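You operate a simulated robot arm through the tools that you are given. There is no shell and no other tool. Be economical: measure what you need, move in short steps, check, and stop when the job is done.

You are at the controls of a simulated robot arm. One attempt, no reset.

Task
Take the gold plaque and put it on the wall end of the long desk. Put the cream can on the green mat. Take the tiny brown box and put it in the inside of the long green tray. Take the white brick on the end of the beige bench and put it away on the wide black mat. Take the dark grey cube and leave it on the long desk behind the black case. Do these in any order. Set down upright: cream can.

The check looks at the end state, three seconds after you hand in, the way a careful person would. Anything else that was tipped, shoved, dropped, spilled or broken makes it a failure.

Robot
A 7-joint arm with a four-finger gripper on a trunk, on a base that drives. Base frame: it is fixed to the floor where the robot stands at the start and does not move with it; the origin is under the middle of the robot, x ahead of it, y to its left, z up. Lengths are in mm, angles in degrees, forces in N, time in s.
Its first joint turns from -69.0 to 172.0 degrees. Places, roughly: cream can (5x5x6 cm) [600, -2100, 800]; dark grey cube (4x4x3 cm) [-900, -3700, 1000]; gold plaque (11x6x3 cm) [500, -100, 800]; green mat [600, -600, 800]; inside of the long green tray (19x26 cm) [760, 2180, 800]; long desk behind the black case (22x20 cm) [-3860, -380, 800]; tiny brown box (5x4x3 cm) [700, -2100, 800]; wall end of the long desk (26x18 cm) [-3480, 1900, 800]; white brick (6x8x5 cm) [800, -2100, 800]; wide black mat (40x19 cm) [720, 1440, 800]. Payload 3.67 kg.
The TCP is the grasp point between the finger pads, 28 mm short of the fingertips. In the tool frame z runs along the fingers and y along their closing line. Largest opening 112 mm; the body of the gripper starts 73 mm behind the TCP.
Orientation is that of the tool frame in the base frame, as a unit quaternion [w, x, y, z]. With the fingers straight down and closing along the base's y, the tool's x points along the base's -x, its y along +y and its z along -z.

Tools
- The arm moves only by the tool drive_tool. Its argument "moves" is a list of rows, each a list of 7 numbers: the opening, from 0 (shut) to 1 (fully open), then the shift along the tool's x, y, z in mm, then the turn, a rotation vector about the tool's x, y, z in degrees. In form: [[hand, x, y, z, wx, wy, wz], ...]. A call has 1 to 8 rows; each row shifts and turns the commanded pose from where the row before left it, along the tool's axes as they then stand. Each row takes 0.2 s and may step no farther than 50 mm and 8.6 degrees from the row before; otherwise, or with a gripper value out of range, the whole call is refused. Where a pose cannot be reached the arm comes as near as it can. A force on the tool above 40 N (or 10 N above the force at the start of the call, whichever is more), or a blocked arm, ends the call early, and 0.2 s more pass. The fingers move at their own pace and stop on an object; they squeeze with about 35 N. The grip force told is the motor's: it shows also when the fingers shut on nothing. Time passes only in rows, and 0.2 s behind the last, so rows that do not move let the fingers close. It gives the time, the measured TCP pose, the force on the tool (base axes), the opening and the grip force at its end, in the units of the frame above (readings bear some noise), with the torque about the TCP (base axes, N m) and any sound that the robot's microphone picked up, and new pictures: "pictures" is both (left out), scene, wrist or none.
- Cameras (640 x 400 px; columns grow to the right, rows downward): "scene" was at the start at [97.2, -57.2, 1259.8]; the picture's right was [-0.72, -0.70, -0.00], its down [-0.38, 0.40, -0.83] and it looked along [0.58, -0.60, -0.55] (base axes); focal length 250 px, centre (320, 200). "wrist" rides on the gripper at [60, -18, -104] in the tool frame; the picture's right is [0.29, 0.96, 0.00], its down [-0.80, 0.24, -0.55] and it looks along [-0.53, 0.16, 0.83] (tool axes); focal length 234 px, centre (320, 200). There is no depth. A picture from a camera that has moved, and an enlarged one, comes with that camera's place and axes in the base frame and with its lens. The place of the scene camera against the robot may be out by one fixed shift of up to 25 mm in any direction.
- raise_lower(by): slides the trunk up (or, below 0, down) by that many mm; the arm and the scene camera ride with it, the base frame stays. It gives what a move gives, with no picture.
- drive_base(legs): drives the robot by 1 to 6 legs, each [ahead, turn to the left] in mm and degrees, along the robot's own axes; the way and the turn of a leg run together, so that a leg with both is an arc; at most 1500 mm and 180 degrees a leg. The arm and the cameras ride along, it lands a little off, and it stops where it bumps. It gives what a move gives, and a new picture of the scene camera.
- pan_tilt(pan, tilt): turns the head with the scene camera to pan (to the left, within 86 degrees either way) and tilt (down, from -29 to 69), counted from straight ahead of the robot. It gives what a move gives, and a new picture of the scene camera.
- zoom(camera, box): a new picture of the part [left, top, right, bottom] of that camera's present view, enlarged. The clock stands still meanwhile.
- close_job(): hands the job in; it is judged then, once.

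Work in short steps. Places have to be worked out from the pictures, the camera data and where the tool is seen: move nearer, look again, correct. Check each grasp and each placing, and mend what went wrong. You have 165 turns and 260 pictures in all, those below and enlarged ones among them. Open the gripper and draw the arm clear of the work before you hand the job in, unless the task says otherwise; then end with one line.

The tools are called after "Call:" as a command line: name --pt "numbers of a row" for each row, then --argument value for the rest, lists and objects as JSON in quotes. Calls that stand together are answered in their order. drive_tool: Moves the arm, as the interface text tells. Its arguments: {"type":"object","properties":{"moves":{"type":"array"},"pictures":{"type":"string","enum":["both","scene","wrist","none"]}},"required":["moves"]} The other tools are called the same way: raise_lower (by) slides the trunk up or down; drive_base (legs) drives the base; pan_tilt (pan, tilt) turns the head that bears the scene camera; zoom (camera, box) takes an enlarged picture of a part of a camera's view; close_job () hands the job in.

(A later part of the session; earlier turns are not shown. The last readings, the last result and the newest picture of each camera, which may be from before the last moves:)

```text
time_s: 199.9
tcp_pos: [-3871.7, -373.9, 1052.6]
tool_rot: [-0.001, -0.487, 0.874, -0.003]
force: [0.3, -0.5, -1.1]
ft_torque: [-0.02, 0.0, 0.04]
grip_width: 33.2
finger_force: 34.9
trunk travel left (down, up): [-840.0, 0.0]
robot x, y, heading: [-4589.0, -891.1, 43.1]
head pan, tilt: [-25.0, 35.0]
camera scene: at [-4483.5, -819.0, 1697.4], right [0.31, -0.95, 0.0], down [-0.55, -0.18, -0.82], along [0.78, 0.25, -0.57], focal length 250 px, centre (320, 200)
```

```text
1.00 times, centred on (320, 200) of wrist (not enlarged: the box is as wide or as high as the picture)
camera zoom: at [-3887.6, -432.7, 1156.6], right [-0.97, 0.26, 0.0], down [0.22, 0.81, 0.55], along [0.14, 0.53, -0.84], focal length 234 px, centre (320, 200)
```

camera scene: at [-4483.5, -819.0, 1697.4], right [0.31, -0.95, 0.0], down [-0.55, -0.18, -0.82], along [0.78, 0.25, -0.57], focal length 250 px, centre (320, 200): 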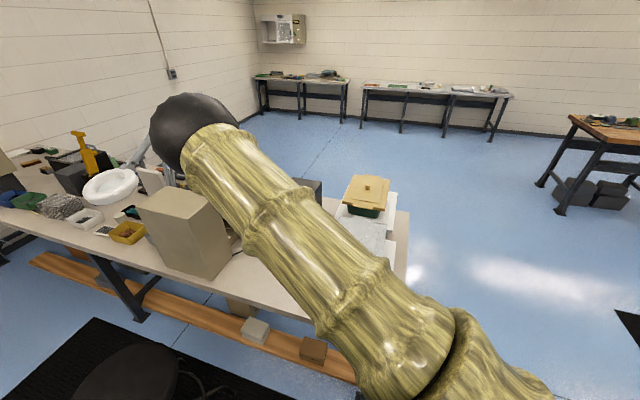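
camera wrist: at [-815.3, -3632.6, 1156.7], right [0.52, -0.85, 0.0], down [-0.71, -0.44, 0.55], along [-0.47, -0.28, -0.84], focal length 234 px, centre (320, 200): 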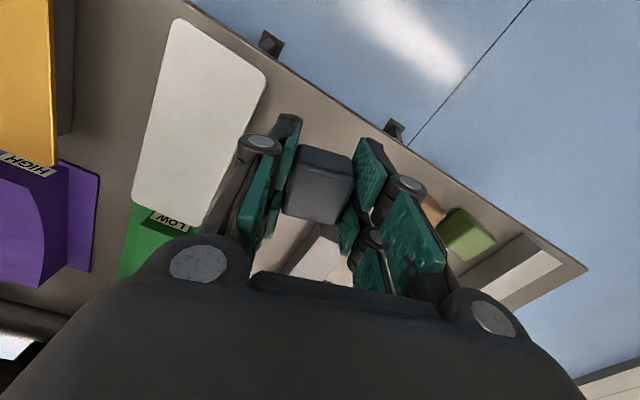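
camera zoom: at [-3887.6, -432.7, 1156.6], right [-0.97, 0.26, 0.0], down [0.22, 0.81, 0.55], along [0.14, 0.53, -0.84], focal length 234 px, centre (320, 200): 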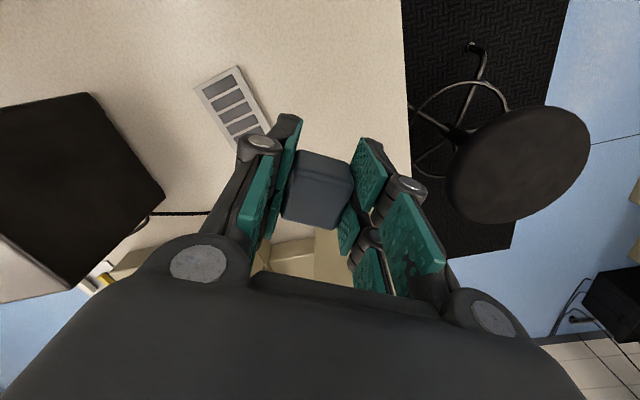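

The spot below is free; a flat slotted plate lies ~70 mm east of it. I stay here and lower with the trunk in stages.

Call:
raise_lower --by -120

Call:
zoom --camera "wrist" --box '[0, 0, 640, 400]'

Call:
pan_tilt --pan 15 --tilt 45

```text
time_s: 201.4
tcp_pos: [-3871.1, -374.6, 933.1]
tool_rot: [-0.001, -0.487, 0.874, -0.003]
force: [-0.9, -0.8, -1.1]
ft_torque: [-0.04, 0.01, -0.01]
grip_width: 33.1
finger_force: 34.9
trunk travel left (down, up): [-720.0, 120.0]
robot x, y, heading: [-4585.7, -888.3, 43.0]
head pan, tilt: [-25.0, 35.0]
```

```text
1.00 times, centred on (320, 200) of wrist (not enlarged: the box is as wide or as high as the picture)
camera zoom: at [-3888.0, -433.3, 1037.3], right [-0.97, 0.26, 0.0], down [0.22, 0.81, 0.55], along [0.15, 0.53, -0.84], focal length 234 px, centre (320, 200)
```

zoom: 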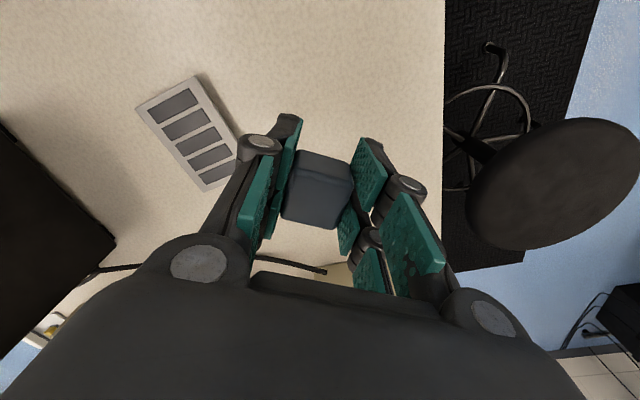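

```text
time_s: 202.5
tcp_pos: [-3870.8, -375.7, 933.0]
tool_rot: [-0.001, -0.487, 0.874, -0.004]
force: [0.9, -0.1, -0.2]
ft_torque: [0.05, -0.01, -0.02]
grip_width: 33.1
finger_force: 35.0
trunk travel left (down, up): [-720.0, 120.0]
robot x, y, heading: [-4590.7, -890.3, 43.0]
head pan, tilt: [15.0, 45.0]
camera scene: at [-4524.8, -778.3, 1562.6], right [0.85, -0.53, 0.0], down [-0.37, -0.6, -0.71], along [0.37, 0.6, -0.71], focal length 250 px, centre (320, 200)
```

scene: 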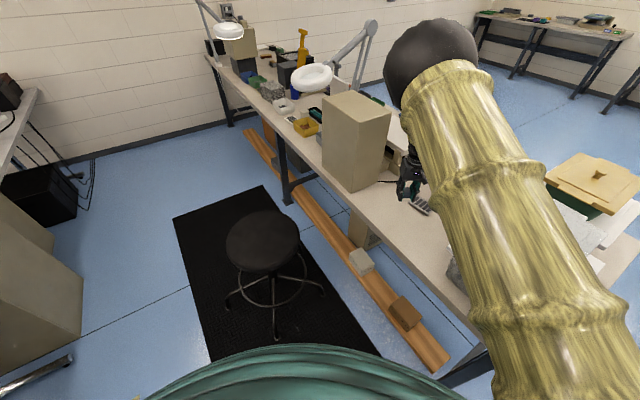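

All clear. I lower near the surface and finish with force-limited steps.

Call:
raise_lower --by -92

Call:
drive_tool --pt "0 0 0 3 0 0 0" --pt "0 0 0 3 0 0 0" --pt "0 0 0 2 0 0 0" --pt "0 0 0 2 0 0 0" --pt "0 0 0 1 0 0 0" --pictures "none"

```text
time_s: 203.8
tcp_pos: [-3872.0, -376.1, 841.4]
tool_rot: [-0.001, -0.486, 0.874, -0.004]
force: [-0.4, -0.5, -0.5]
ft_torque: [-0.01, -0.02, -0.01]
grip_width: 33.0
finger_force: 35.0
trunk travel left (down, up): [-628.0, 212.0]
robot x, y, heading: [-4591.7, -887.3, 43.2]
head pan, tilt: [15.0, 45.0]
```

```text
time_s: 205.0
tcp_pos: [-3870.1, -376.0, 829.7]
tool_rot: [-0.001, -0.487, 0.873, -0.004]
force: [0.3, -0.9, -0.9]
ft_torque: [0.01, 0.0, -0.02]
grip_width: 33.2
finger_force: 35.2
trunk travel left (down, up): [-628.0, 212.0]
robot x, y, heading: [-4589.9, -893.0, 43.1]
head pan, tilt: [15.0, 45.0]
```

Call:
drive_tool --pt "0 0 0 1 0 0 0" --pt "0 0 0 1 0 0 0" --pt "0 0 0 1 0 0 0" --pt "0 0 0 1 0 0 0" --pictures "none"

```text
time_s: 206.0
tcp_pos: [-3871.5, -374.1, 827.8]
tool_rot: [-0.001, -0.487, 0.874, -0.003]
force: [0.6, -1.4, 6.2]
ft_torque: [0.17, 0.01, -0.01]
grip_width: 33.1
finger_force: 34.7
trunk travel left (down, up): [-628.0, 212.0]
robot x, y, heading: [-4587.9, -889.2, 43.1]
head pan, tilt: [15.0, 45.0]
```

Contact (6 N). I open moderately and lift away with the trunk.

Call:
drive_tool --pt "0.55 0 0 0 0 0 0" --pt "0.55 0 0 0 0 0 0" --pt "0.55 0 0 -4 0 0 0" --pictures "none"

Call:
raise_lower --by 212

Call:
zoom --camera "wrist" --box '[0, 0, 640, 400]'

```text
time_s: 206.8
tcp_pos: [-3872.5, -373.8, 831.1]
tool_rot: [-0.002, -0.486, 0.874, -0.003]
force: [0.2, -0.1, 0.0]
ft_torque: [-0.01, -0.01, 0.05]
grip_width: 62.1
finger_force: 0.0
trunk travel left (down, up): [-628.0, 212.0]
robot x, y, heading: [-4593.8, -888.3, 43.1]
head pan, tilt: [15.0, 45.0]
```

```text
time_s: 209.1
tcp_pos: [-3871.3, -373.1, 1043.1]
tool_rot: [-0.001, -0.486, 0.874, -0.003]
force: [0.4, 0.0, 0.2]
ft_torque: [0.01, -0.01, 0.01]
grip_width: 61.8
finger_force: 0.1
trunk travel left (down, up): [-840.0, 0.0]
robot x, y, heading: [-4589.9, -888.0, 43.0]
head pan, tilt: [15.0, 45.0]
```

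```text
1.00 times, centred on (320, 200) of wrist (not enlarged: the box is as wide or as high as the picture)
camera zoom: at [-3887.9, -432.7, 1146.5], right [-0.97, 0.26, 0.0], down [0.22, 0.81, 0.55], along [0.14, 0.53, -0.84], focal length 234 px, centre (320, 200)
```

zoom: 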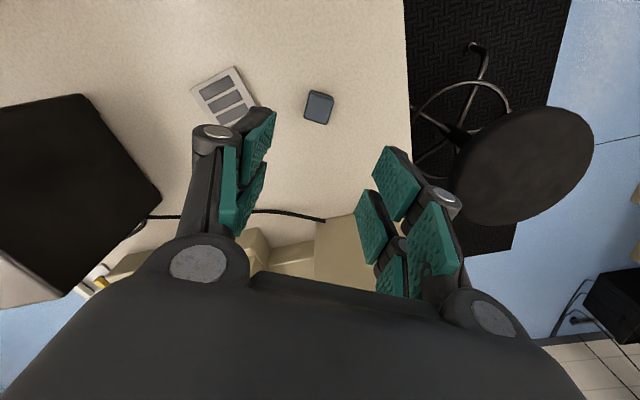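

The cube stands behind the case. Now I back out and return east to the beige bench's south end.

Call:
drive_base --legs '[[-520, 0], [0, -52], [1500, 0], [1500, 0], [900, 0]]'

Call:
pan_tilt --pan 10 --tilt 20

```text
time_s: 233.3
tcp_pos: [-193.8, -2087.2, 1042.4]
tool_rot: [-0.003, -0.064, 0.998, -0.003]
force: [-0.1, 0.5, -0.1]
ft_torque: [-0.05, 0.02, -0.01]
grip_width: 61.5
finger_force: 0.1
trunk travel left (down, up): [-840.0, 0.0]
robot x, y, heading: [-1049.0, -1855.3, -7.9]
head pan, tilt: [15.0, 45.0]
camera scene: at [-930.7, -1845.0, 1682.6], right [0.13, -0.99, 0.0], down [-0.7, -0.09, -0.71], along [0.7, 0.09, -0.71], focal length 250 px, centre (320, 200)
```

scene: 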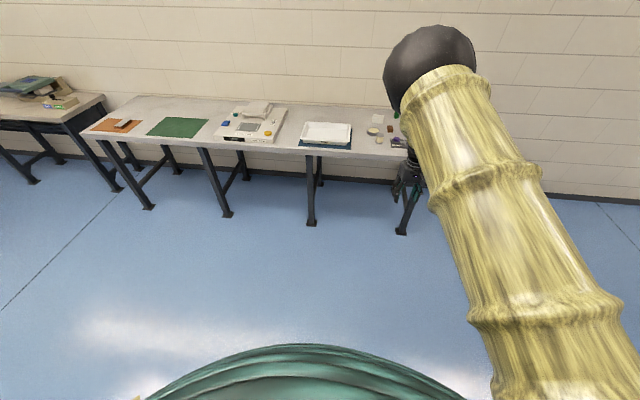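

```text
time_s: 234.2
tcp_pos: [-195.3, -2087.9, 1042.6]
tool_rot: [-0.002, -0.064, 0.998, -0.003]
force: [0.7, 0.0, 0.0]
ft_torque: [-0.02, -0.01, 0.01]
grip_width: 61.8
finger_force: 0.1
trunk travel left (down, up): [-840.0, 0.0]
robot x, y, heading: [-1046.5, -1855.1, -7.7]
head pan, tilt: [10.0, 20.0]
camera scene: at [-918.9, -1851.5, 1721.2], right [0.04, -1.0, 0.0], down [-0.34, -0.01, -0.94], along [0.94, 0.04, -0.34], focal length 250 px, centre (320, 200)
```

scene: 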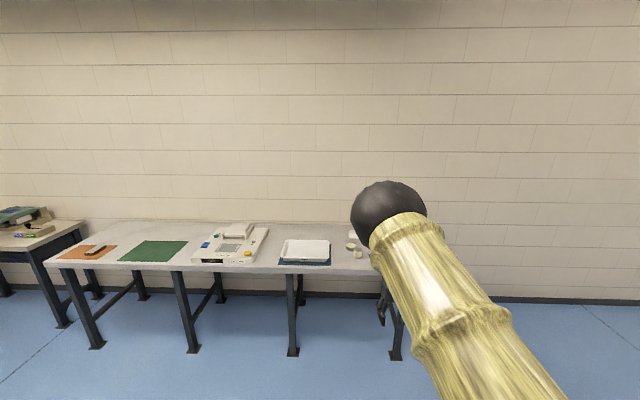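

I drive closer so the hand hovers at the bench edge in front of the small items.

Call:
drive_base --legs '[[0, -2], [600, 0], [0, 9]]'

Call:
pan_tilt --pan 30 --tilt 38

Call:
zoom --camera "wrist" --box '[0, 0, 640, 400]'

```text
time_s: 238.6
tcp_pos: [422.5, -2066.7, 1042.8]
tool_rot: [-0.002, -0.131, 0.991, -0.003]
force: [0.0, 0.7, 0.5]
ft_torque: [-0.03, -0.01, -0.01]
grip_width: 61.9
finger_force: 0.1
trunk travel left (down, up): [-840.0, 0.0]
robot x, y, heading: [-455.3, -1950.1, -0.1]
head pan, tilt: [10.0, 20.0]
camera scene: at [-326.4, -1929.1, 1721.2], right [0.17, -0.98, 0.0], down [-0.34, -0.06, -0.94], along [0.93, 0.16, -0.34], focal length 250 px, centre (320, 200)
```

scene: 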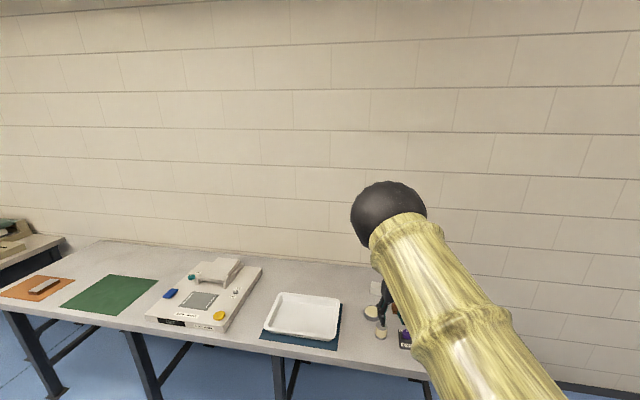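

```text
time_s: 239.5
tcp_pos: [422.2, -2069.5, 1043.1]
tool_rot: [-0.003, -0.132, 0.991, -0.002]
force: [-0.7, -0.5, 0.9]
ft_torque: [0.04, 0.01, 0.0]
grip_width: 61.4
finger_force: 0.1
trunk travel left (down, up): [-840.0, 0.0]
robot x, y, heading: [-452.5, -1955.0, 0.1]
head pan, tilt: [30.0, 38.0]
camera scene: at [-343.8, -1903.9, 1693.0], right [0.5, -0.87, 0.0], down [-0.53, -0.31, -0.79], along [0.68, 0.39, -0.62], focal length 250 px, centre (320, 200)
```

scene: 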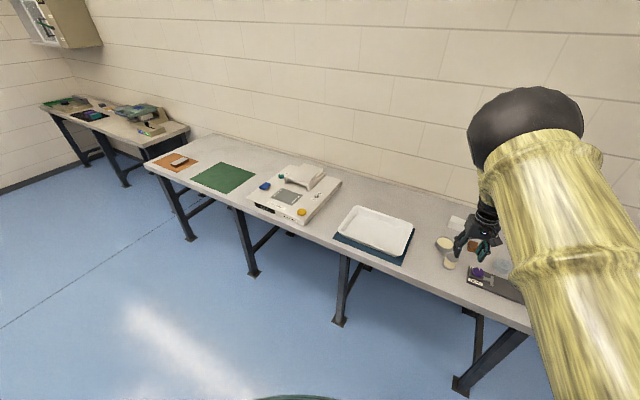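

```text
1.00 times, centred on (320, 200) of wrist (not enlarged: the box is as wide or as high as the picture)
camera zoom: at [369.0, -2100.1, 1146.6], right [-0.53, 0.85, 0.0], down [0.71, 0.44, 0.55], along [0.47, 0.29, -0.84], focal length 234 px, centre (320, 200)
```

zoom: 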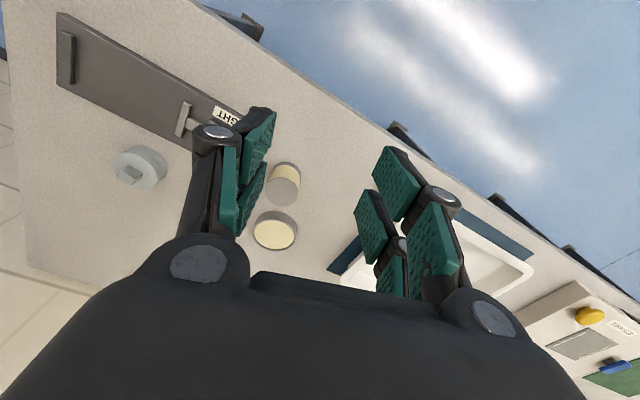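

I zoom to identify the can, the brown box and the white brick.

Call:
zoom --camera "scene" --box '[400, 200, 528, 280]'

Call:
zoom --camera "wrist" --box '[40, 60, 360, 260]'

```text
5.00 times, centred on (464, 240) of scene
camera zoom: at [-343.8, -1903.9, 1693.0], right [0.5, -0.87, 0.0], down [-0.53, -0.31, -0.79], along [0.68, 0.39, -0.62], focal length 1252 px, centre (-400, 0)
```

zoom: 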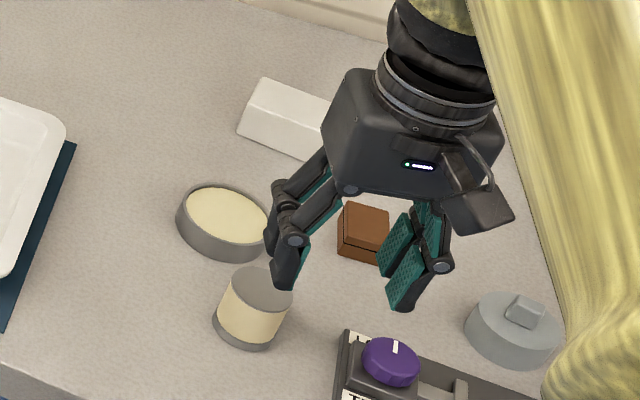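

```text
2.00 times, centred on (200, 160) of wrist
camera zoom: at [369.0, -2100.1, 1146.6], right [-0.53, 0.85, 0.0], down [0.71, 0.44, 0.55], along [0.47, 0.29, -0.84], focal length 468 px, centre (560, 280)
```

zoom: 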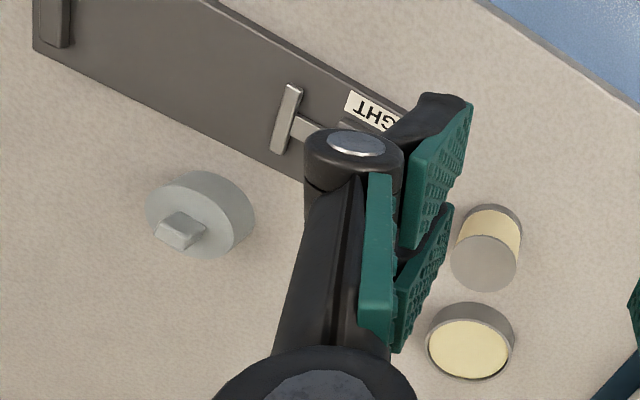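

Now identified: the cream can with grey lid at about (546,-2055), brown box ≈(700,-2130), white brick ≈(790,-2050). I start with the can: drive ahead 120 mm.

Call:
drive_base --legs '[[118, 0]]'

Call:
drive_tool --pt "0.8 0 7 0 0 0 0" --pt "0.8 0 7 0 0 0 0" --pt "0.8 0 0 0 0 0 0" --pictures "wrist"

```text
time_s: 240.7
tcp_pos: [536.6, -2069.4, 1042.4]
tool_rot: [-0.002, -0.131, 0.991, -0.002]
force: [-0.1, -0.6, 0.3]
ft_torque: [0.0, 0.04, 0.02]
grip_width: 61.7
finger_force: 0.1
trunk travel left (down, up): [-840.0, 0.0]
robot x, y, heading: [-339.4, -1954.6, -0.1]
head pan, tilt: [30.0, 38.0]
camera scene: at [-227.7, -1903.5, 1692.9], right [0.5, -0.87, 0.0], down [-0.53, -0.31, -0.79], along [0.68, 0.39, -0.62], focal length 250 px, centre (320, 200)
```

scene: 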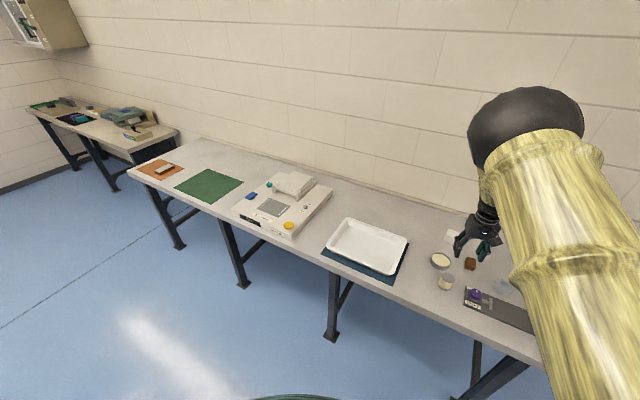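

```text
time_s: 241.5
tcp_pos: [531.3, -2056.6, 1042.7]
tool_rot: [-0.003, -0.129, 0.992, -0.004]
force: [-0.5, -0.5, 0.4]
ft_torque: [-0.03, 0.01, 0.04]
grip_width: 89.5
finger_force: 0.0
trunk travel left (down, up): [-840.0, 0.0]
robot x, y, heading: [-338.3, -1950.6, -0.2]
head pan, tilt: [30.0, 38.0]
camera wrist: at [479.4, -2087.9, 1146.8], right [-0.53, 0.85, 0.0], down [0.71, 0.44, 0.55], along [0.47, 0.29, -0.84], focal length 234 px, centre (320, 200)
```

wrist: 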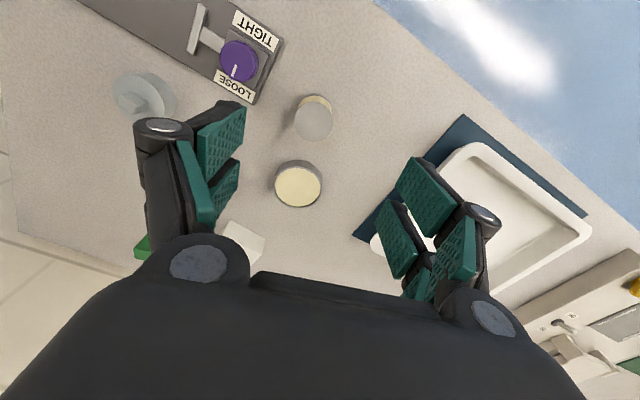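

Can lid is at about (549,-2054). I shift 18 mm and lower to just above it for a check.

Call:
drive_tool --pt "0.8 -9 -1 0 0 0 0" --pt "0.8 -9 -1 0 0 0 0" --pt "0.8 0 0 0 0 0 0" --pictures "none"

Call:
raise_lower --by -130

Call:
zoom --camera "wrist" --box '[0, 0, 640, 400]'

```text
time_s: 242.3
tcp_pos: [551.5, -2054.0, 1043.1]
tool_rot: [-0.003, -0.13, 0.992, -0.003]
force: [-0.3, -0.7, 0.9]
ft_torque: [-0.01, 0.01, -0.01]
grip_width: 89.6
finger_force: 0.2
trunk travel left (down, up): [-840.0, 0.0]
robot x, y, heading: [-339.6, -1953.1, -0.5]
head pan, tilt: [30.0, 38.0]
```

```text
time_s: 243.9
tcp_pos: [550.8, -2053.2, 913.6]
tool_rot: [-0.002, -0.131, 0.991, -0.003]
force: [-0.1, -0.3, 0.1]
ft_torque: [-0.04, 0.01, 0.0]
grip_width: 89.8
finger_force: 0.0
trunk travel left (down, up): [-710.0, 130.0]
robot x, y, heading: [-340.9, -1952.4, -0.3]
head pan, tilt: [30.0, 38.0]
```

```text
1.00 times, centred on (320, 200) of wrist (not enlarged: the box is as wide or as high as the picture)
camera zoom: at [497.9, -2085.1, 1016.9], right [-0.53, 0.85, 0.0], down [0.71, 0.44, 0.55], along [0.47, 0.29, -0.84], focal length 234 px, centre (320, 200)
```

zoom: 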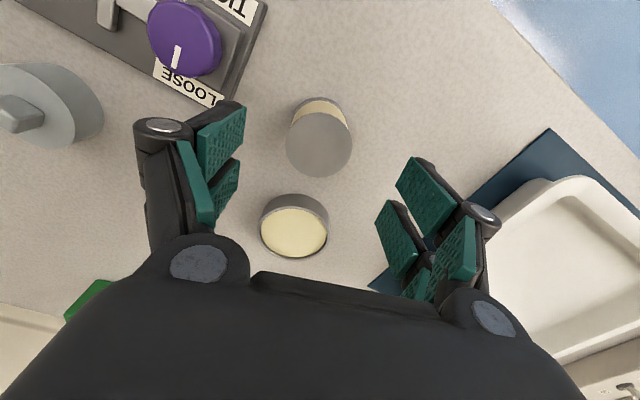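

Well aligned. I narrow the opening to 72 mm for the control panel's sake and descend to TCP ≈ 836.

Call:
drive_tool --pt "0.64 0 1 0 0 0 0" --pt "0.64 0 0 0 0 0 0" --pictures "none"

Call:
raise_lower --by -76

Call:
drive_tool --pt "0 0 0 0 0 0 0" --pt "0 0 0 0 0 0 0" --pt "0 0 0 0 0 0 0" --pictures "wrist"

```text
time_s: 244.5
tcp_pos: [551.3, -2052.8, 913.6]
tool_rot: [-0.003, -0.131, 0.991, -0.003]
force: [-0.7, 0.5, -0.4]
ft_torque: [-0.02, -0.02, 0.0]
grip_width: 71.5
finger_force: 0.0
trunk travel left (down, up): [-710.0, 130.0]
robot x, y, heading: [-337.5, -1952.9, -0.3]
head pan, tilt: [30.0, 38.0]
```

```text
time_s: 245.6
tcp_pos: [550.7, -2053.3, 837.5]
tool_rot: [-0.002, -0.131, 0.991, -0.003]
force: [0.5, -0.4, 0.2]
ft_torque: [-0.01, -0.02, 0.03]
grip_width: 71.8
finger_force: 0.1
trunk travel left (down, up): [-634.0, 206.0]
robot x, y, heading: [-338.2, -1953.6, 0.0]
head pan, tilt: [30.0, 38.0]
```

```text
time_s: 246.4
tcp_pos: [551.8, -2052.7, 837.0]
tool_rot: [-0.002, -0.131, 0.991, -0.003]
force: [-0.2, 0.6, 6.3]
ft_torque: [0.02, 0.02, 0.01]
grip_width: 45.6
finger_force: 34.8
trunk travel left (down, up): [-634.0, 206.0]
robot x, y, heading: [-337.1, -1950.4, -0.3]
head pan, tilt: [30.0, 38.0]
camera wrist: at [497.9, -2084.2, 941.7], right [-0.53, 0.85, 0.0], down [0.71, 0.44, 0.55], along [0.47, 0.29, -0.84], focal length 234 px, centre (320, 200)
```

wrist: 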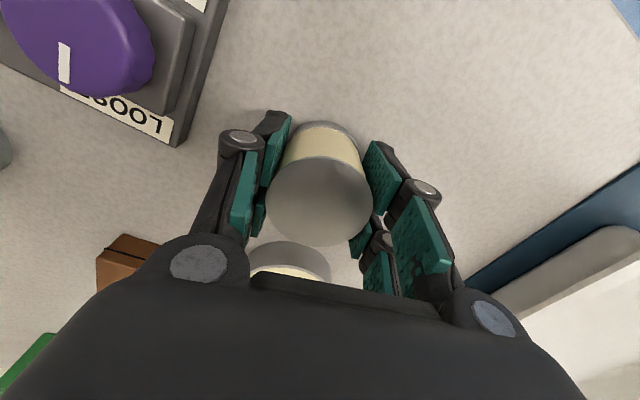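

Can gripped (45.6 mm). I lift it, back away, and drive north to the green mat.

Call:
raise_lower --by 150

Call:
drive_base --legs '[[-280, 0], [0, 90], [1453, 0], [0, -90]]'

Call:
pan_tilt --pan 15 --tilt 38

```text
time_s: 248.2
tcp_pos: [550.9, -2053.1, 986.1]
tool_rot: [-0.002, -0.131, 0.991, -0.003]
force: [-0.6, 0.7, -1.3]
ft_torque: [0.0, 0.0, 0.0]
grip_width: 45.5
finger_force: 34.8
trunk travel left (down, up): [-784.0, 56.0]
robot x, y, heading: [-342.9, -1954.0, -0.1]
head pan, tilt: [30.0, 38.0]
```

```text
time_s: 264.7
tcp_pos: [272.1, -591.8, 986.5]
tool_rot: [-0.002, -0.124, 0.992, -0.003]
force: [-0.6, 0.1, -0.6]
ft_torque: [-0.02, -0.01, -0.01]
grip_width: 45.6
finger_force: 35.0
trunk travel left (down, up): [-784.0, 56.0]
robot x, y, heading: [-618.5, -480.4, -0.9]
head pan, tilt: [30.0, 38.0]
camera scene: at [-505.8, -432.4, 1636.9], right [0.49, -0.87, 0.0], down [-0.54, -0.3, -0.79], along [0.69, 0.38, -0.62], focal length 250 px, centre (320, 200)
```

scene: 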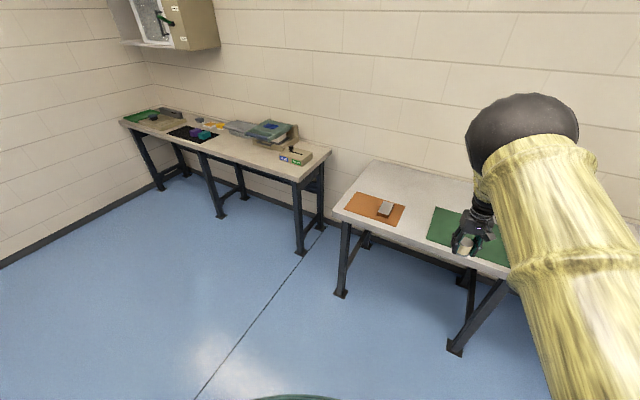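

```text
time_s: 265.5
tcp_pos: [271.2, -590.6, 986.7]
tool_rot: [-0.002, -0.125, 0.992, -0.003]
force: [-0.2, -0.4, -1.1]
ft_torque: [-0.02, 0.01, -0.03]
grip_width: 45.5
finger_force: 34.4
trunk travel left (down, up): [-784.0, 56.0]
robot x, y, heading: [-616.5, -479.4, -0.9]
head pan, tilt: [15.0, 38.0]
camera scene: at [-497.4, -452.9, 1636.9], right [0.25, -0.97, 0.0], down [-0.6, -0.15, -0.79], along [0.76, 0.19, -0.62], focal length 250 px, centre (320, 200)
```

scene: 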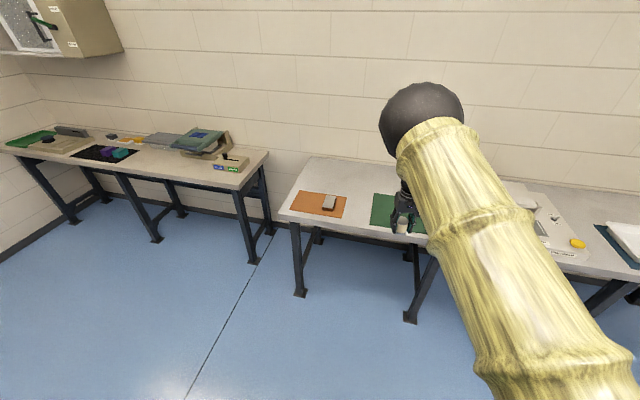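

The green mat spans about x 425–690, y −830…−490. I turn 2.5° right and drive forward to bring the can over its middle.

Call:
drive_base --legs '[[0, -2.5], [300, 0]]'

Call:
zoom --camera "wrist" --box '[0, 0, 640, 400]'

```text
time_s: 267.9
tcp_pos: [567.9, -648.9, 986.7]
tool_rot: [-0.003, -0.102, 0.995, -0.004]
force: [0.5, -0.1, -0.6]
ft_torque: [0.04, 0.0, 0.01]
grip_width: 45.7
finger_force: 35.0
trunk travel left (down, up): [-784.0, 56.0]
robot x, y, heading: [-311.7, -493.8, -3.4]
head pan, tilt: [15.0, 38.0]
camera scene: at [-193.5, -477.1, 1636.8], right [0.2, -0.98, 0.0], down [-0.6, -0.12, -0.79], along [0.77, 0.16, -0.62], focal length 250 px, centre (320, 200)
```

scene: 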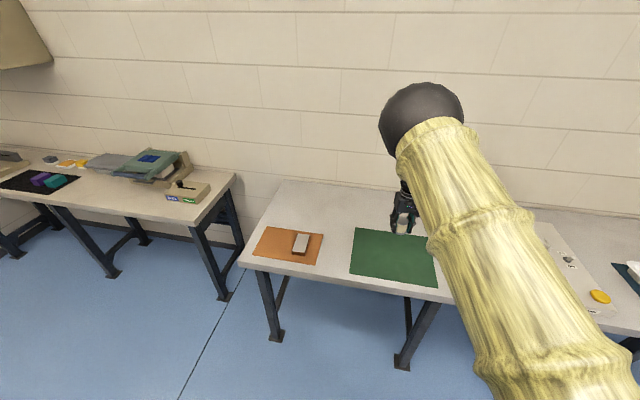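

```text
1.00 times, centred on (320, 200) of wrist (not enlarged: the box is as wide or as high as the picture)
camera zoom: at [513.8, -677.0, 1090.1], right [-0.48, 0.88, 0.0], down [0.74, 0.4, 0.55], along [0.48, 0.26, -0.84], focal length 234 px, centre (320, 200)
```

zoom: 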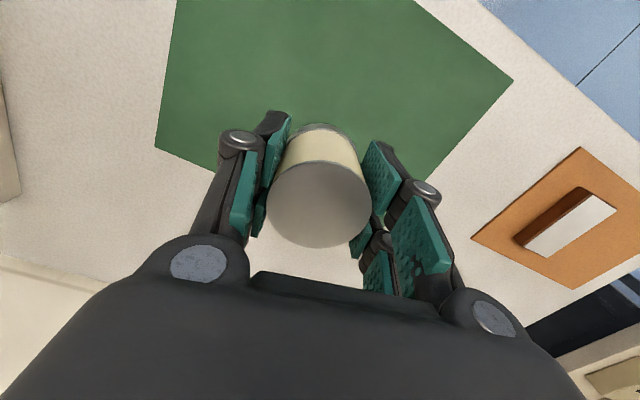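

The hand is over the mat's centre. I lower close and finish in small force-stopped steps.

Call:
raise_lower --by -138

Call:
drive_tool --pt "0 0 0 2 0 0 0" --pt "0 0 0 2 0 0 0" --pt "0 0 0 1.5 0 0 0" --pt "0 0 0 1.5 0 0 0" --pt "0 0 0 1 0 0 0" --pt "0 0 0 1 0 0 0" --pictures "none"

```text
time_s: 269.6
tcp_pos: [568.3, -649.0, 850.2]
tool_rot: [-0.002, -0.102, 0.995, -0.002]
force: [0.1, -0.3, -0.5]
ft_torque: [-0.01, -0.02, 0.01]
grip_width: 45.5
finger_force: 35.0
trunk travel left (down, up): [-646.0, 194.0]
robot x, y, heading: [-318.4, -500.6, -3.3]
head pan, tilt: [15.0, 38.0]
```

```text
time_s: 271.0
tcp_pos: [567.3, -649.0, 842.1]
tool_rot: [0.0, -0.101, 0.995, -0.003]
force: [-3.1, -2.1, 11.2]
ft_torque: [-0.08, 0.13, 0.03]
grip_width: 45.5
finger_force: 35.1
trunk travel left (down, up): [-646.0, 194.0]
robot x, y, heading: [-315.8, -497.6, -3.4]
head pan, tilt: [15.0, 38.0]
```

Contact at 11 N. I release and raise.

Call:
drive_tool --pt "0 0 0 -1 0 0 0" --pt "0.3 0 0 0 0 0 0" --pt "0.7 0 0 0 0 0 0" --pt "0.7 0 0 0 0 0 0" --pictures "none"

Call:
raise_lower --by 150

Call:
zoom --camera "wrist" --box '[0, 0, 640, 400]'

```text
time_s: 272.0
tcp_pos: [567.2, -648.9, 840.0]
tool_rot: [-0.003, -0.102, 0.995, -0.004]
force: [-0.5, -0.4, 0.4]
ft_torque: [0.02, 0.0, -0.01]
grip_width: 78.3
finger_force: 0.2
trunk travel left (down, up): [-646.0, 194.0]
robot x, y, heading: [-315.8, -498.4, -3.4]
head pan, tilt: [15.0, 38.0]
```

```text
time_s: 273.7
tcp_pos: [568.0, -648.5, 989.7]
tool_rot: [-0.001, -0.102, 0.995, -0.004]
force: [-1.3, -0.4, 0.3]
ft_torque: [0.04, 0.01, 0.01]
grip_width: 78.1
finger_force: 0.1
trunk travel left (down, up): [-796.0, 44.0]
robot x, y, heading: [-311.3, -496.5, -3.5]
head pan, tilt: [15.0, 38.0]
```

```text
1.00 times, centred on (320, 200) of wrist (not enlarged: the box is as wide or as high as the picture)
camera zoom: at [513.4, -676.9, 1093.6], right [-0.48, 0.88, 0.0], down [0.73, 0.4, 0.55], along [0.48, 0.26, -0.84], focal length 234 px, centre (320, 200)
```

zoom: 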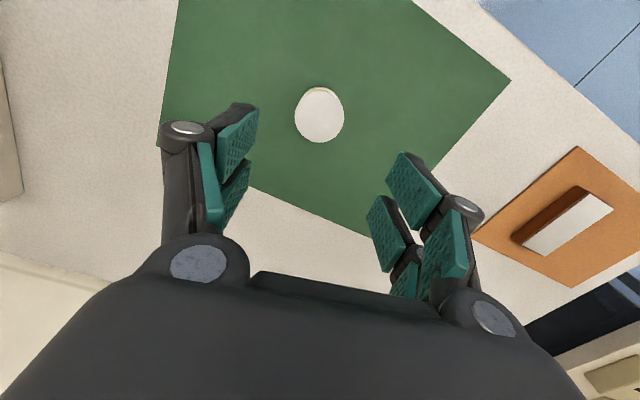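

The can stands upright on the mat. Next, back to the south end for the brown box.

Call:
drive_base --legs '[[-200, 0], [0, -86], [1000, 0], [540, 0], [0, 90]]'

Call:
zoom --camera "wrist" --box '[0, 0, 640, 400]'

```text
time_s: 290.2
tcp_pos: [368.0, -2147.8, 990.9]
tool_rot: [-0.003, -0.11, 0.994, -0.002]
force: [0.1, -0.3, 0.4]
ft_torque: [-0.01, -0.01, -0.02]
grip_width: 78.5
finger_force: 0.2
trunk travel left (down, up): [-796.0, 44.0]
robot x, y, heading: [-514.4, -2009.7, -2.6]
head pan, tilt: [15.0, 38.0]
camera scene: at [-397.9, -1987.2, 1648.9], right [0.22, -0.98, 0.0], down [-0.6, -0.13, -0.79], along [0.77, 0.17, -0.62], focal length 250 px, centre (320, 200)
```

scene: 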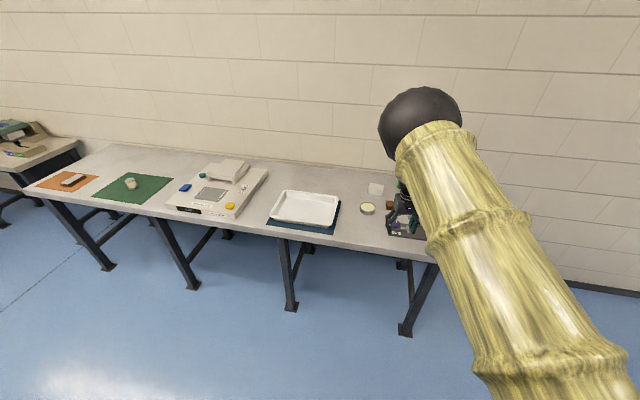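

```text
1.00 times, centred on (320, 200) of wrist (not enlarged: the box is as wide or as high as the picture)
camera zoom: at [313.2, -2176.2, 1093.9], right [-0.49, 0.87, 0.0], down [0.73, 0.41, 0.55], along [0.48, 0.27, -0.84], focal length 234 px, centre (320, 200)
```

zoom: 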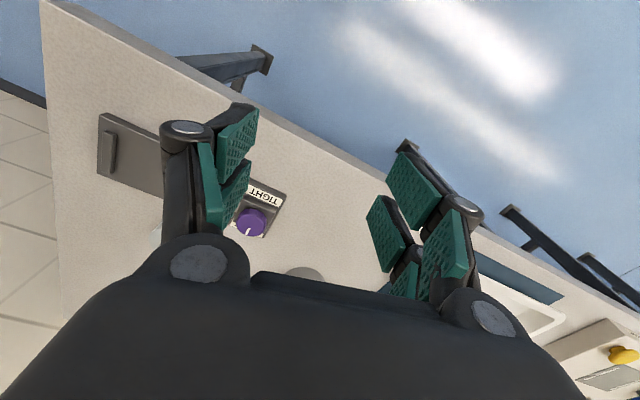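

I drive forward so the hand is nearly above the box, and look again.

Call:
drive_base --legs '[[0, 3], [290, 0]]'

Call:
zoom --camera "wrist" --box '[0, 0, 640, 400]'

```text
time_s: 292.6
tcp_pos: [666.9, -2096.2, 988.7]
tool_rot: [-0.003, -0.136, 0.991, -0.003]
force: [0.2, -0.2, 0.4]
ft_torque: [0.02, 0.05, 0.01]
grip_width: 78.3
finger_force: 0.2
trunk travel left (down, up): [-796.0, 44.0]
robot x, y, heading: [-228.7, -2008.6, 0.5]
head pan, tilt: [15.0, 38.0]
camera scene: at [-104.8, -1977.1, 1648.8], right [0.27, -0.96, 0.0], down [-0.59, -0.17, -0.79], along [0.76, 0.21, -0.62], focal length 250 px, centre (320, 200)
```

scene: 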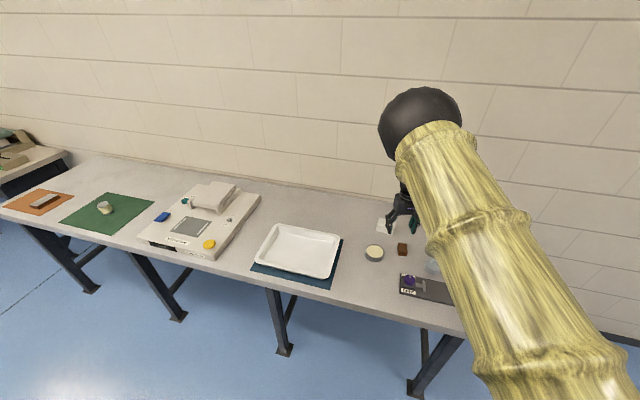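

```text
1.00 times, centred on (320, 200) of wrist (not enlarged: the box is as wide or as high as the picture)
camera zoom: at [614.7, -2127.8, 1093.1], right [-0.54, 0.84, 0.0], down [0.71, 0.45, 0.55], along [0.46, 0.29, -0.84], focal length 234 px, centre (320, 200)
```

zoom: 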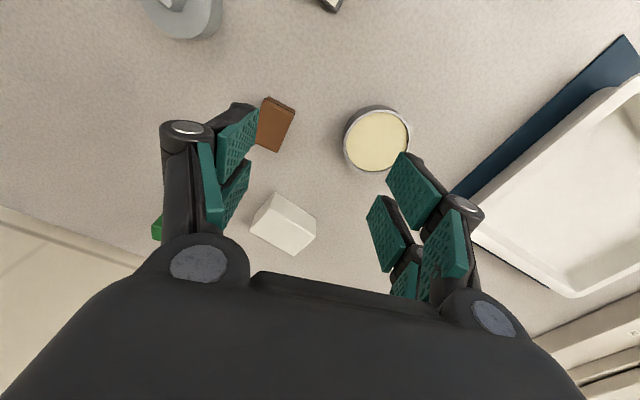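

Brown box centre ≈(705,-2132), aligned with the tool's yaw. I drive 40 mm ahead, shift −36 mm in y, and set a narrower opening.

Call:
drive_base --legs '[[40, 0]]'

Call:
drive_tool --pt "0.6 4 -12 0 0 0 0" --pt "0.6 4 -11 0 0 0 0" --pt "0.6 4 -11 0 0 0 0" --pt "0.6 0 0 0 0 0 0" --pictures "none"

Call:
raise_lower --by -95

Call:
zoom --camera "wrist" --box '[0, 0, 640, 400]'

```text
time_s: 293.5
tcp_pos: [696.7, -2095.2, 1001.0]
tool_rot: [0.002, -0.136, 0.991, -0.004]
force: [-1.0, 0.6, 1.9]
ft_torque: [0.0, -0.08, -0.02]
grip_width: 78.5
finger_force: 0.6
trunk travel left (down, up): [-796.0, 44.0]
robot x, y, heading: [-182.4, -2006.7, 0.4]
head pan, tilt: [15.0, 38.0]
camera scene: at [-77.4, -1976.3, 1649.9], right [0.27, -0.96, 0.0], down [-0.59, -0.17, -0.79], along [0.76, 0.21, -0.61], focal length 250 px, centre (320, 200)
```

scene: 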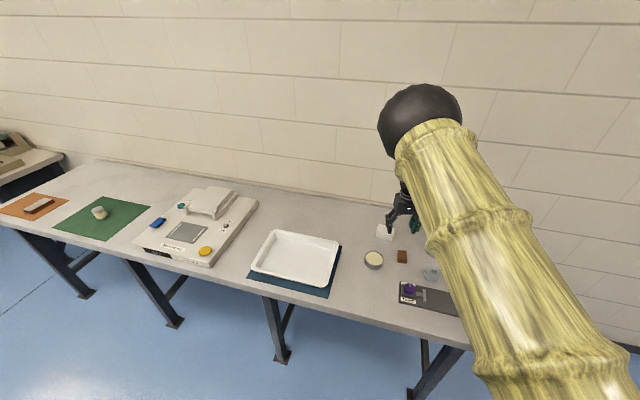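

```text
time_s: 294.5
tcp_pos: [701.5, -2130.7, 994.1]
tool_rot: [-0.001, -0.137, 0.991, -0.003]
force: [-0.5, -0.1, 0.1]
ft_torque: [-0.04, -0.09, 0.0]
grip_width: 67.0
finger_force: 0.0
trunk travel left (down, up): [-796.0, 44.0]
robot x, y, heading: [-186.4, -2005.6, 0.8]
head pan, tilt: [15.0, 38.0]
```

```text
time_s: 295.8
tcp_pos: [702.7, -2130.4, 900.0]
tool_rot: [-0.001, -0.136, 0.991, -0.003]
force: [-0.1, -0.4, 0.4]
ft_torque: [0.0, 0.0, -0.01]
grip_width: 67.2
finger_force: 0.0
trunk travel left (down, up): [-701.0, 139.0]
robot x, y, heading: [-182.4, -2006.6, 0.7]
head pan, tilt: [15.0, 38.0]
```

```text
1.00 times, centred on (320, 200) of wrist (not enlarged: the box is as wide or as high as the picture)
camera zoom: at [649.1, -2162.7, 1002.8], right [-0.54, 0.84, -0.01], down [0.7, 0.45, 0.55], along [0.47, 0.29, -0.83], focal length 234 px, centre (320, 200)
```

zoom: 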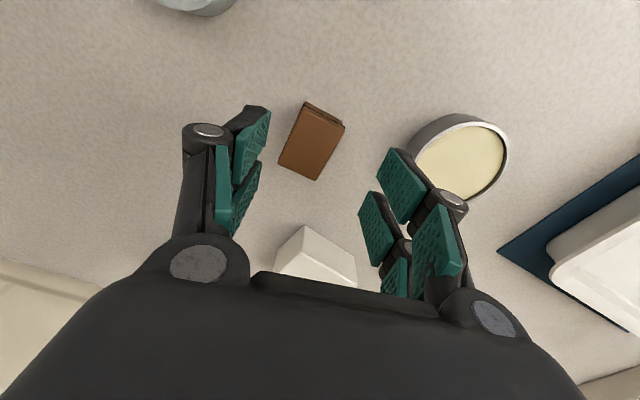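

The box centre is (709,-2135) and its long edge is at ~6°, so I turn the tool 9° and nudge a few mm.

Call:
drive_tool --pt "0.6 -2.4 -3.2 0 0 0 4.5" --pt "0.6 -2.4 -3.2 0 0 0 4.5" --pt "0.6 0 0 0 0 0 0" --pictures "none"

Call:
raise_lower --by -50

Call:
zoom --camera "wrist" --box '[0, 0, 640, 400]'

```text
time_s: 296.6
tcp_pos: [707.6, -2135.1, 900.4]
tool_rot: [-0.001, -0.058, 0.998, -0.003]
force: [0.5, 0.8, -0.1]
ft_torque: [0.02, -0.01, -0.01]
grip_width: 67.1
finger_force: 0.0
trunk travel left (down, up): [-701.0, 139.0]
robot x, y, heading: [-184.0, -2005.6, 0.8]
head pan, tilt: [15.0, 38.0]
```

```text
time_s: 297.5
tcp_pos: [706.3, -2135.9, 848.7]
tool_rot: [-0.001, -0.058, 0.998, -0.005]
force: [-0.3, 0.6, 0.4]
ft_torque: [0.0, -0.04, -0.01]
grip_width: 67.3
finger_force: 0.0
trunk travel left (down, up): [-651.0, 189.0]
robot x, y, heading: [-184.4, -2008.4, 0.6]
head pan, tilt: [15.0, 38.0]
```

```text
1.00 times, centred on (320, 200) of wrist (not enlarged: the box is as wide or as high as the picture)
camera zoom: at [650.1, -2158.2, 952.6], right [-0.4, 0.92, -0.01], down [0.76, 0.34, 0.55], along [0.51, 0.22, -0.83], focal length 234 px, centre (320, 200)
```

zoom: 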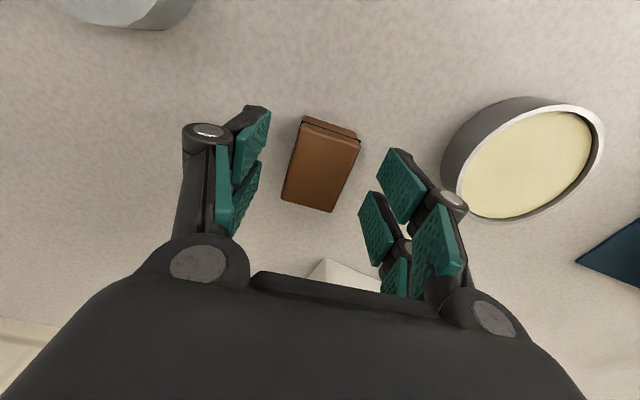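

Aligned. I descend the last 19 mm and close.

Call:
drive_tool --pt "0.6 0 0 8 0 0 0" --pt "0.6 0 0 6 0 0 0" --pt "0.6 0 0 4 0 0 0" --pt "0.6 0 0 0 0 0 0" --pt "0 0 0 0 0 0 0" --pt "0 0 0 0 0 0 0" --pt "0 0 0 0 0 0 0" --pictures "wrist"

```text
time_s: 299.1
tcp_pos: [707.2, -2136.4, 831.5]
tool_rot: [0.0, -0.058, 0.998, -0.004]
force: [0.4, -1.8, 2.8]
ft_torque: [0.02, 0.01, -0.03]
grip_width: 35.3
finger_force: 34.9
trunk travel left (down, up): [-651.0, 189.0]
robot x, y, heading: [-186.1, -2005.2, 0.4]
head pan, tilt: [15.0, 38.0]
camera wrist: at [650.1, -2158.6, 934.7], right [-0.4, 0.92, -0.01], down [0.76, 0.34, 0.55], along [0.51, 0.22, -0.83], focal length 234 px, centre (320, 200)
```

wrist: 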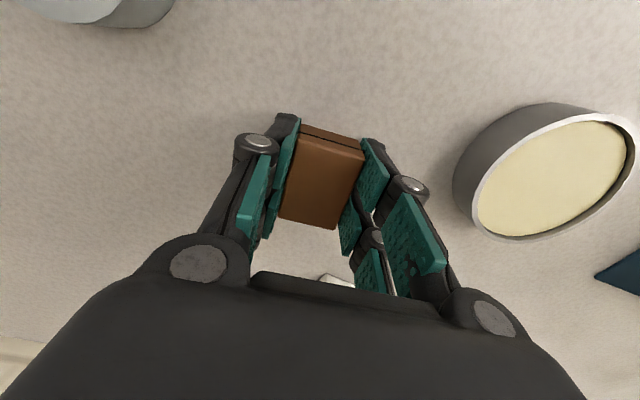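

Brown box held. I lift, back off, and drive north in the open floor toward the second bench's tray.

Call:
raise_lower --by 189

Call:
drive_base --legs '[[-300, 0], [0, 97], [1500, 0], [1500, 0], [330, 0], [0, -64]]'

Call:
pan_tilt --pan 10 --tilt 28

```text
time_s: 301.2
tcp_pos: [707.7, -2135.8, 1019.5]
tool_rot: [-0.001, -0.058, 0.998, -0.004]
force: [-1.0, -0.2, -0.9]
ft_torque: [0.02, 0.0, 0.02]
grip_width: 35.3
finger_force: 35.0
trunk travel left (down, up): [-840.0, 0.0]
robot x, y, heading: [-183.3, -2007.8, 0.6]
head pan, tilt: [15.0, 38.0]
```

```text
time_s: 325.9
tcp_pos: [-90.1, 1650.0, 1018.6]
tool_rot: [0.001, -0.337, 0.942, -0.004]
force: [-0.1, -0.6, -1.5]
ft_torque: [0.02, 0.01, -0.05]
grip_width: 35.1
finger_force: 35.4
trunk travel left (down, up): [-840.0, 0.0]
robot x, y, heading: [-909.6, 1275.3, 33.4]
head pan, tilt: [15.0, 38.0]
camera scene: at [-825.1, 1374.2, 1692.9], right [0.75, -0.67, 0.0], down [-0.41, -0.46, -0.79], along [0.52, 0.59, -0.62], focal length 250 px, centre (320, 200)
```

scene: 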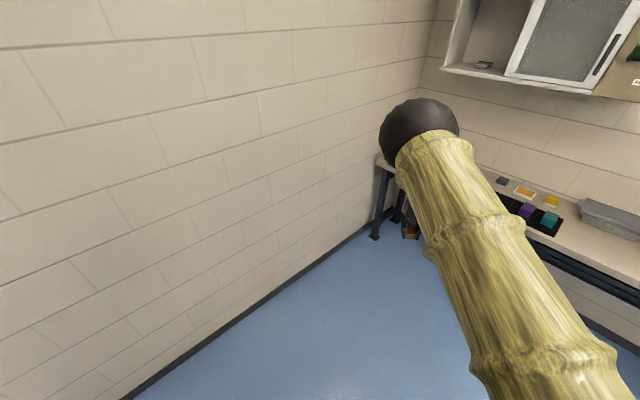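

```text
time_s: 326.7
tcp_pos: [-90.2, 1648.9, 1019.1]
tool_rot: [0.001, -0.338, 0.941, -0.004]
force: [0.5, 0.6, 0.1]
ft_torque: [0.01, 0.05, 0.0]
grip_width: 35.2
finger_force: 34.3
trunk travel left (down, up): [-840.0, 0.0]
robot x, y, heading: [-910.1, 1274.4, 33.2]
head pan, tilt: [10.0, 28.0]
camera scene: at [-816.2, 1372.5, 1708.3], right [0.69, -0.73, 0.0], down [-0.34, -0.32, -0.88], along [0.64, 0.61, -0.47], focal length 250 px, centre (320, 200)
```

scene: 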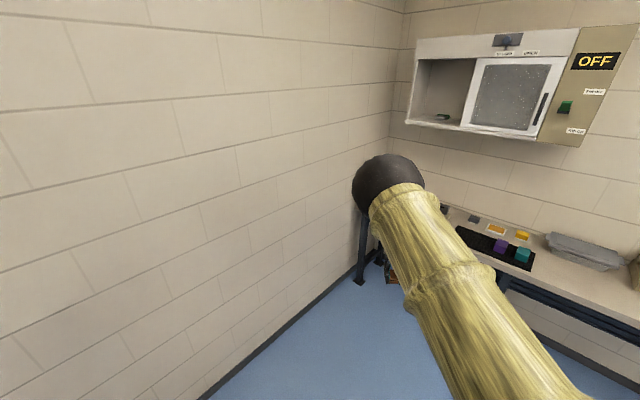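

The wall is at y≈2375 and the cabinet hangs beyond x≈700 above z≈1400. I drive 750 mm closer and look.

Call:
drive_base --legs '[[0, 1], [750, 0]]'

Call:
pan_tilt --pan -40 --tilt 30

Call:
pan_tilt --pan 15 --tilt 40

Call:
zoom --camera "wrist" --box '[0, 0, 640, 400]'

```text
time_s: 331.1
tcp_pos: [536.7, 2082.0, 1020.3]
tool_rot: [0.001, -0.341, 0.94, -0.003]
force: [0.2, -0.3, -0.7]
ft_torque: [0.0, 0.01, 0.0]
grip_width: 35.3
finger_force: 35.4
trunk travel left (down, up): [-840.0, 0.0]
robot x, y, heading: [-281.5, 1703.3, 33.7]
head pan, tilt: [10.0, 28.0]
camera scene: at [-186.1, 1799.5, 1708.4], right [0.69, -0.72, 0.0], down [-0.34, -0.33, -0.88], along [0.64, 0.61, -0.47], focal length 250 px, centre (320, 200)
```

scene: 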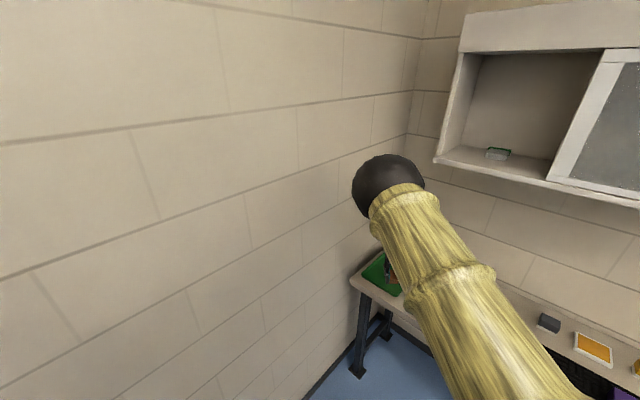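

```text
time_s: 332.3
tcp_pos: [537.8, 2082.0, 1020.8]
tool_rot: [0.001, -0.341, 0.94, -0.003]
force: [0.1, -0.3, -1.1]
ft_torque: [0.01, -0.01, 0.01]
grip_width: 35.4
finger_force: 35.4
trunk travel left (down, up): [-840.0, 0.0]
robot x, y, heading: [-276.1, 1697.5, 33.8]
head pan, tilt: [-40.0, 30.0]
camera scene: at [-162.5, 1726.4, 1705.2], right [-0.11, -0.99, 0.0], down [-0.5, 0.05, -0.87], along [0.86, -0.09, -0.5], focal length 250 px, centre (320, 200)
```

scene: 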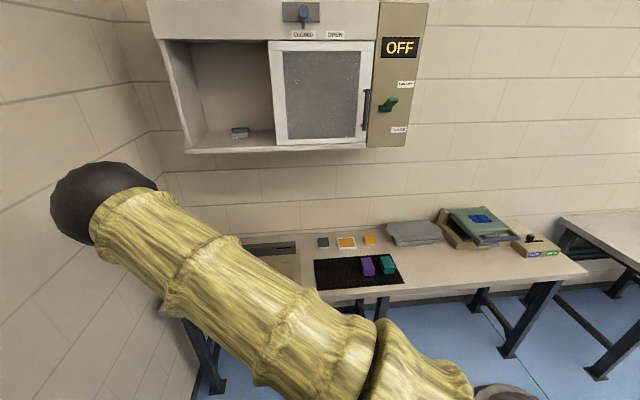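

```text
time_s: 333.5
tcp_pos: [538.0, 2083.1, 1019.6]
tool_rot: [0.0, -0.342, 0.94, -0.003]
force: [0.1, 0.2, -0.2]
ft_torque: [-0.01, 0.03, 0.02]
grip_width: 35.2
finger_force: 34.8
trunk travel left (down, up): [-840.0, 0.0]
robot x, y, heading: [-281.8, 1700.3, 33.8]
head pan, tilt: [15.0, 40.0]
camera scene: at [-196.3, 1800.0, 1689.9], right [0.75, -0.66, 0.0], down [-0.42, -0.48, -0.77], along [0.51, 0.58, -0.64], focal length 250 px, centre (320, 200)
```

scene: 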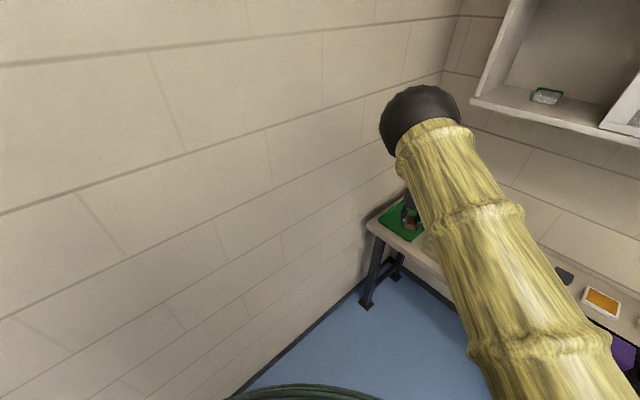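

```text
1.00 times, centred on (320, 200) of wrist (not enlarged: the box is as wide or as high as the picture)
camera zoom: at [502.9, 2031.4, 1123.6], right [-0.83, 0.55, -0.01], down [0.46, 0.7, 0.55], along [0.31, 0.46, -0.83], focal length 234 px, centre (320, 200)
```

zoom: 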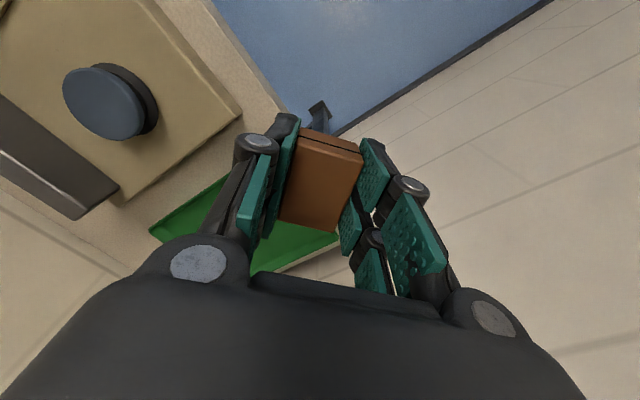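

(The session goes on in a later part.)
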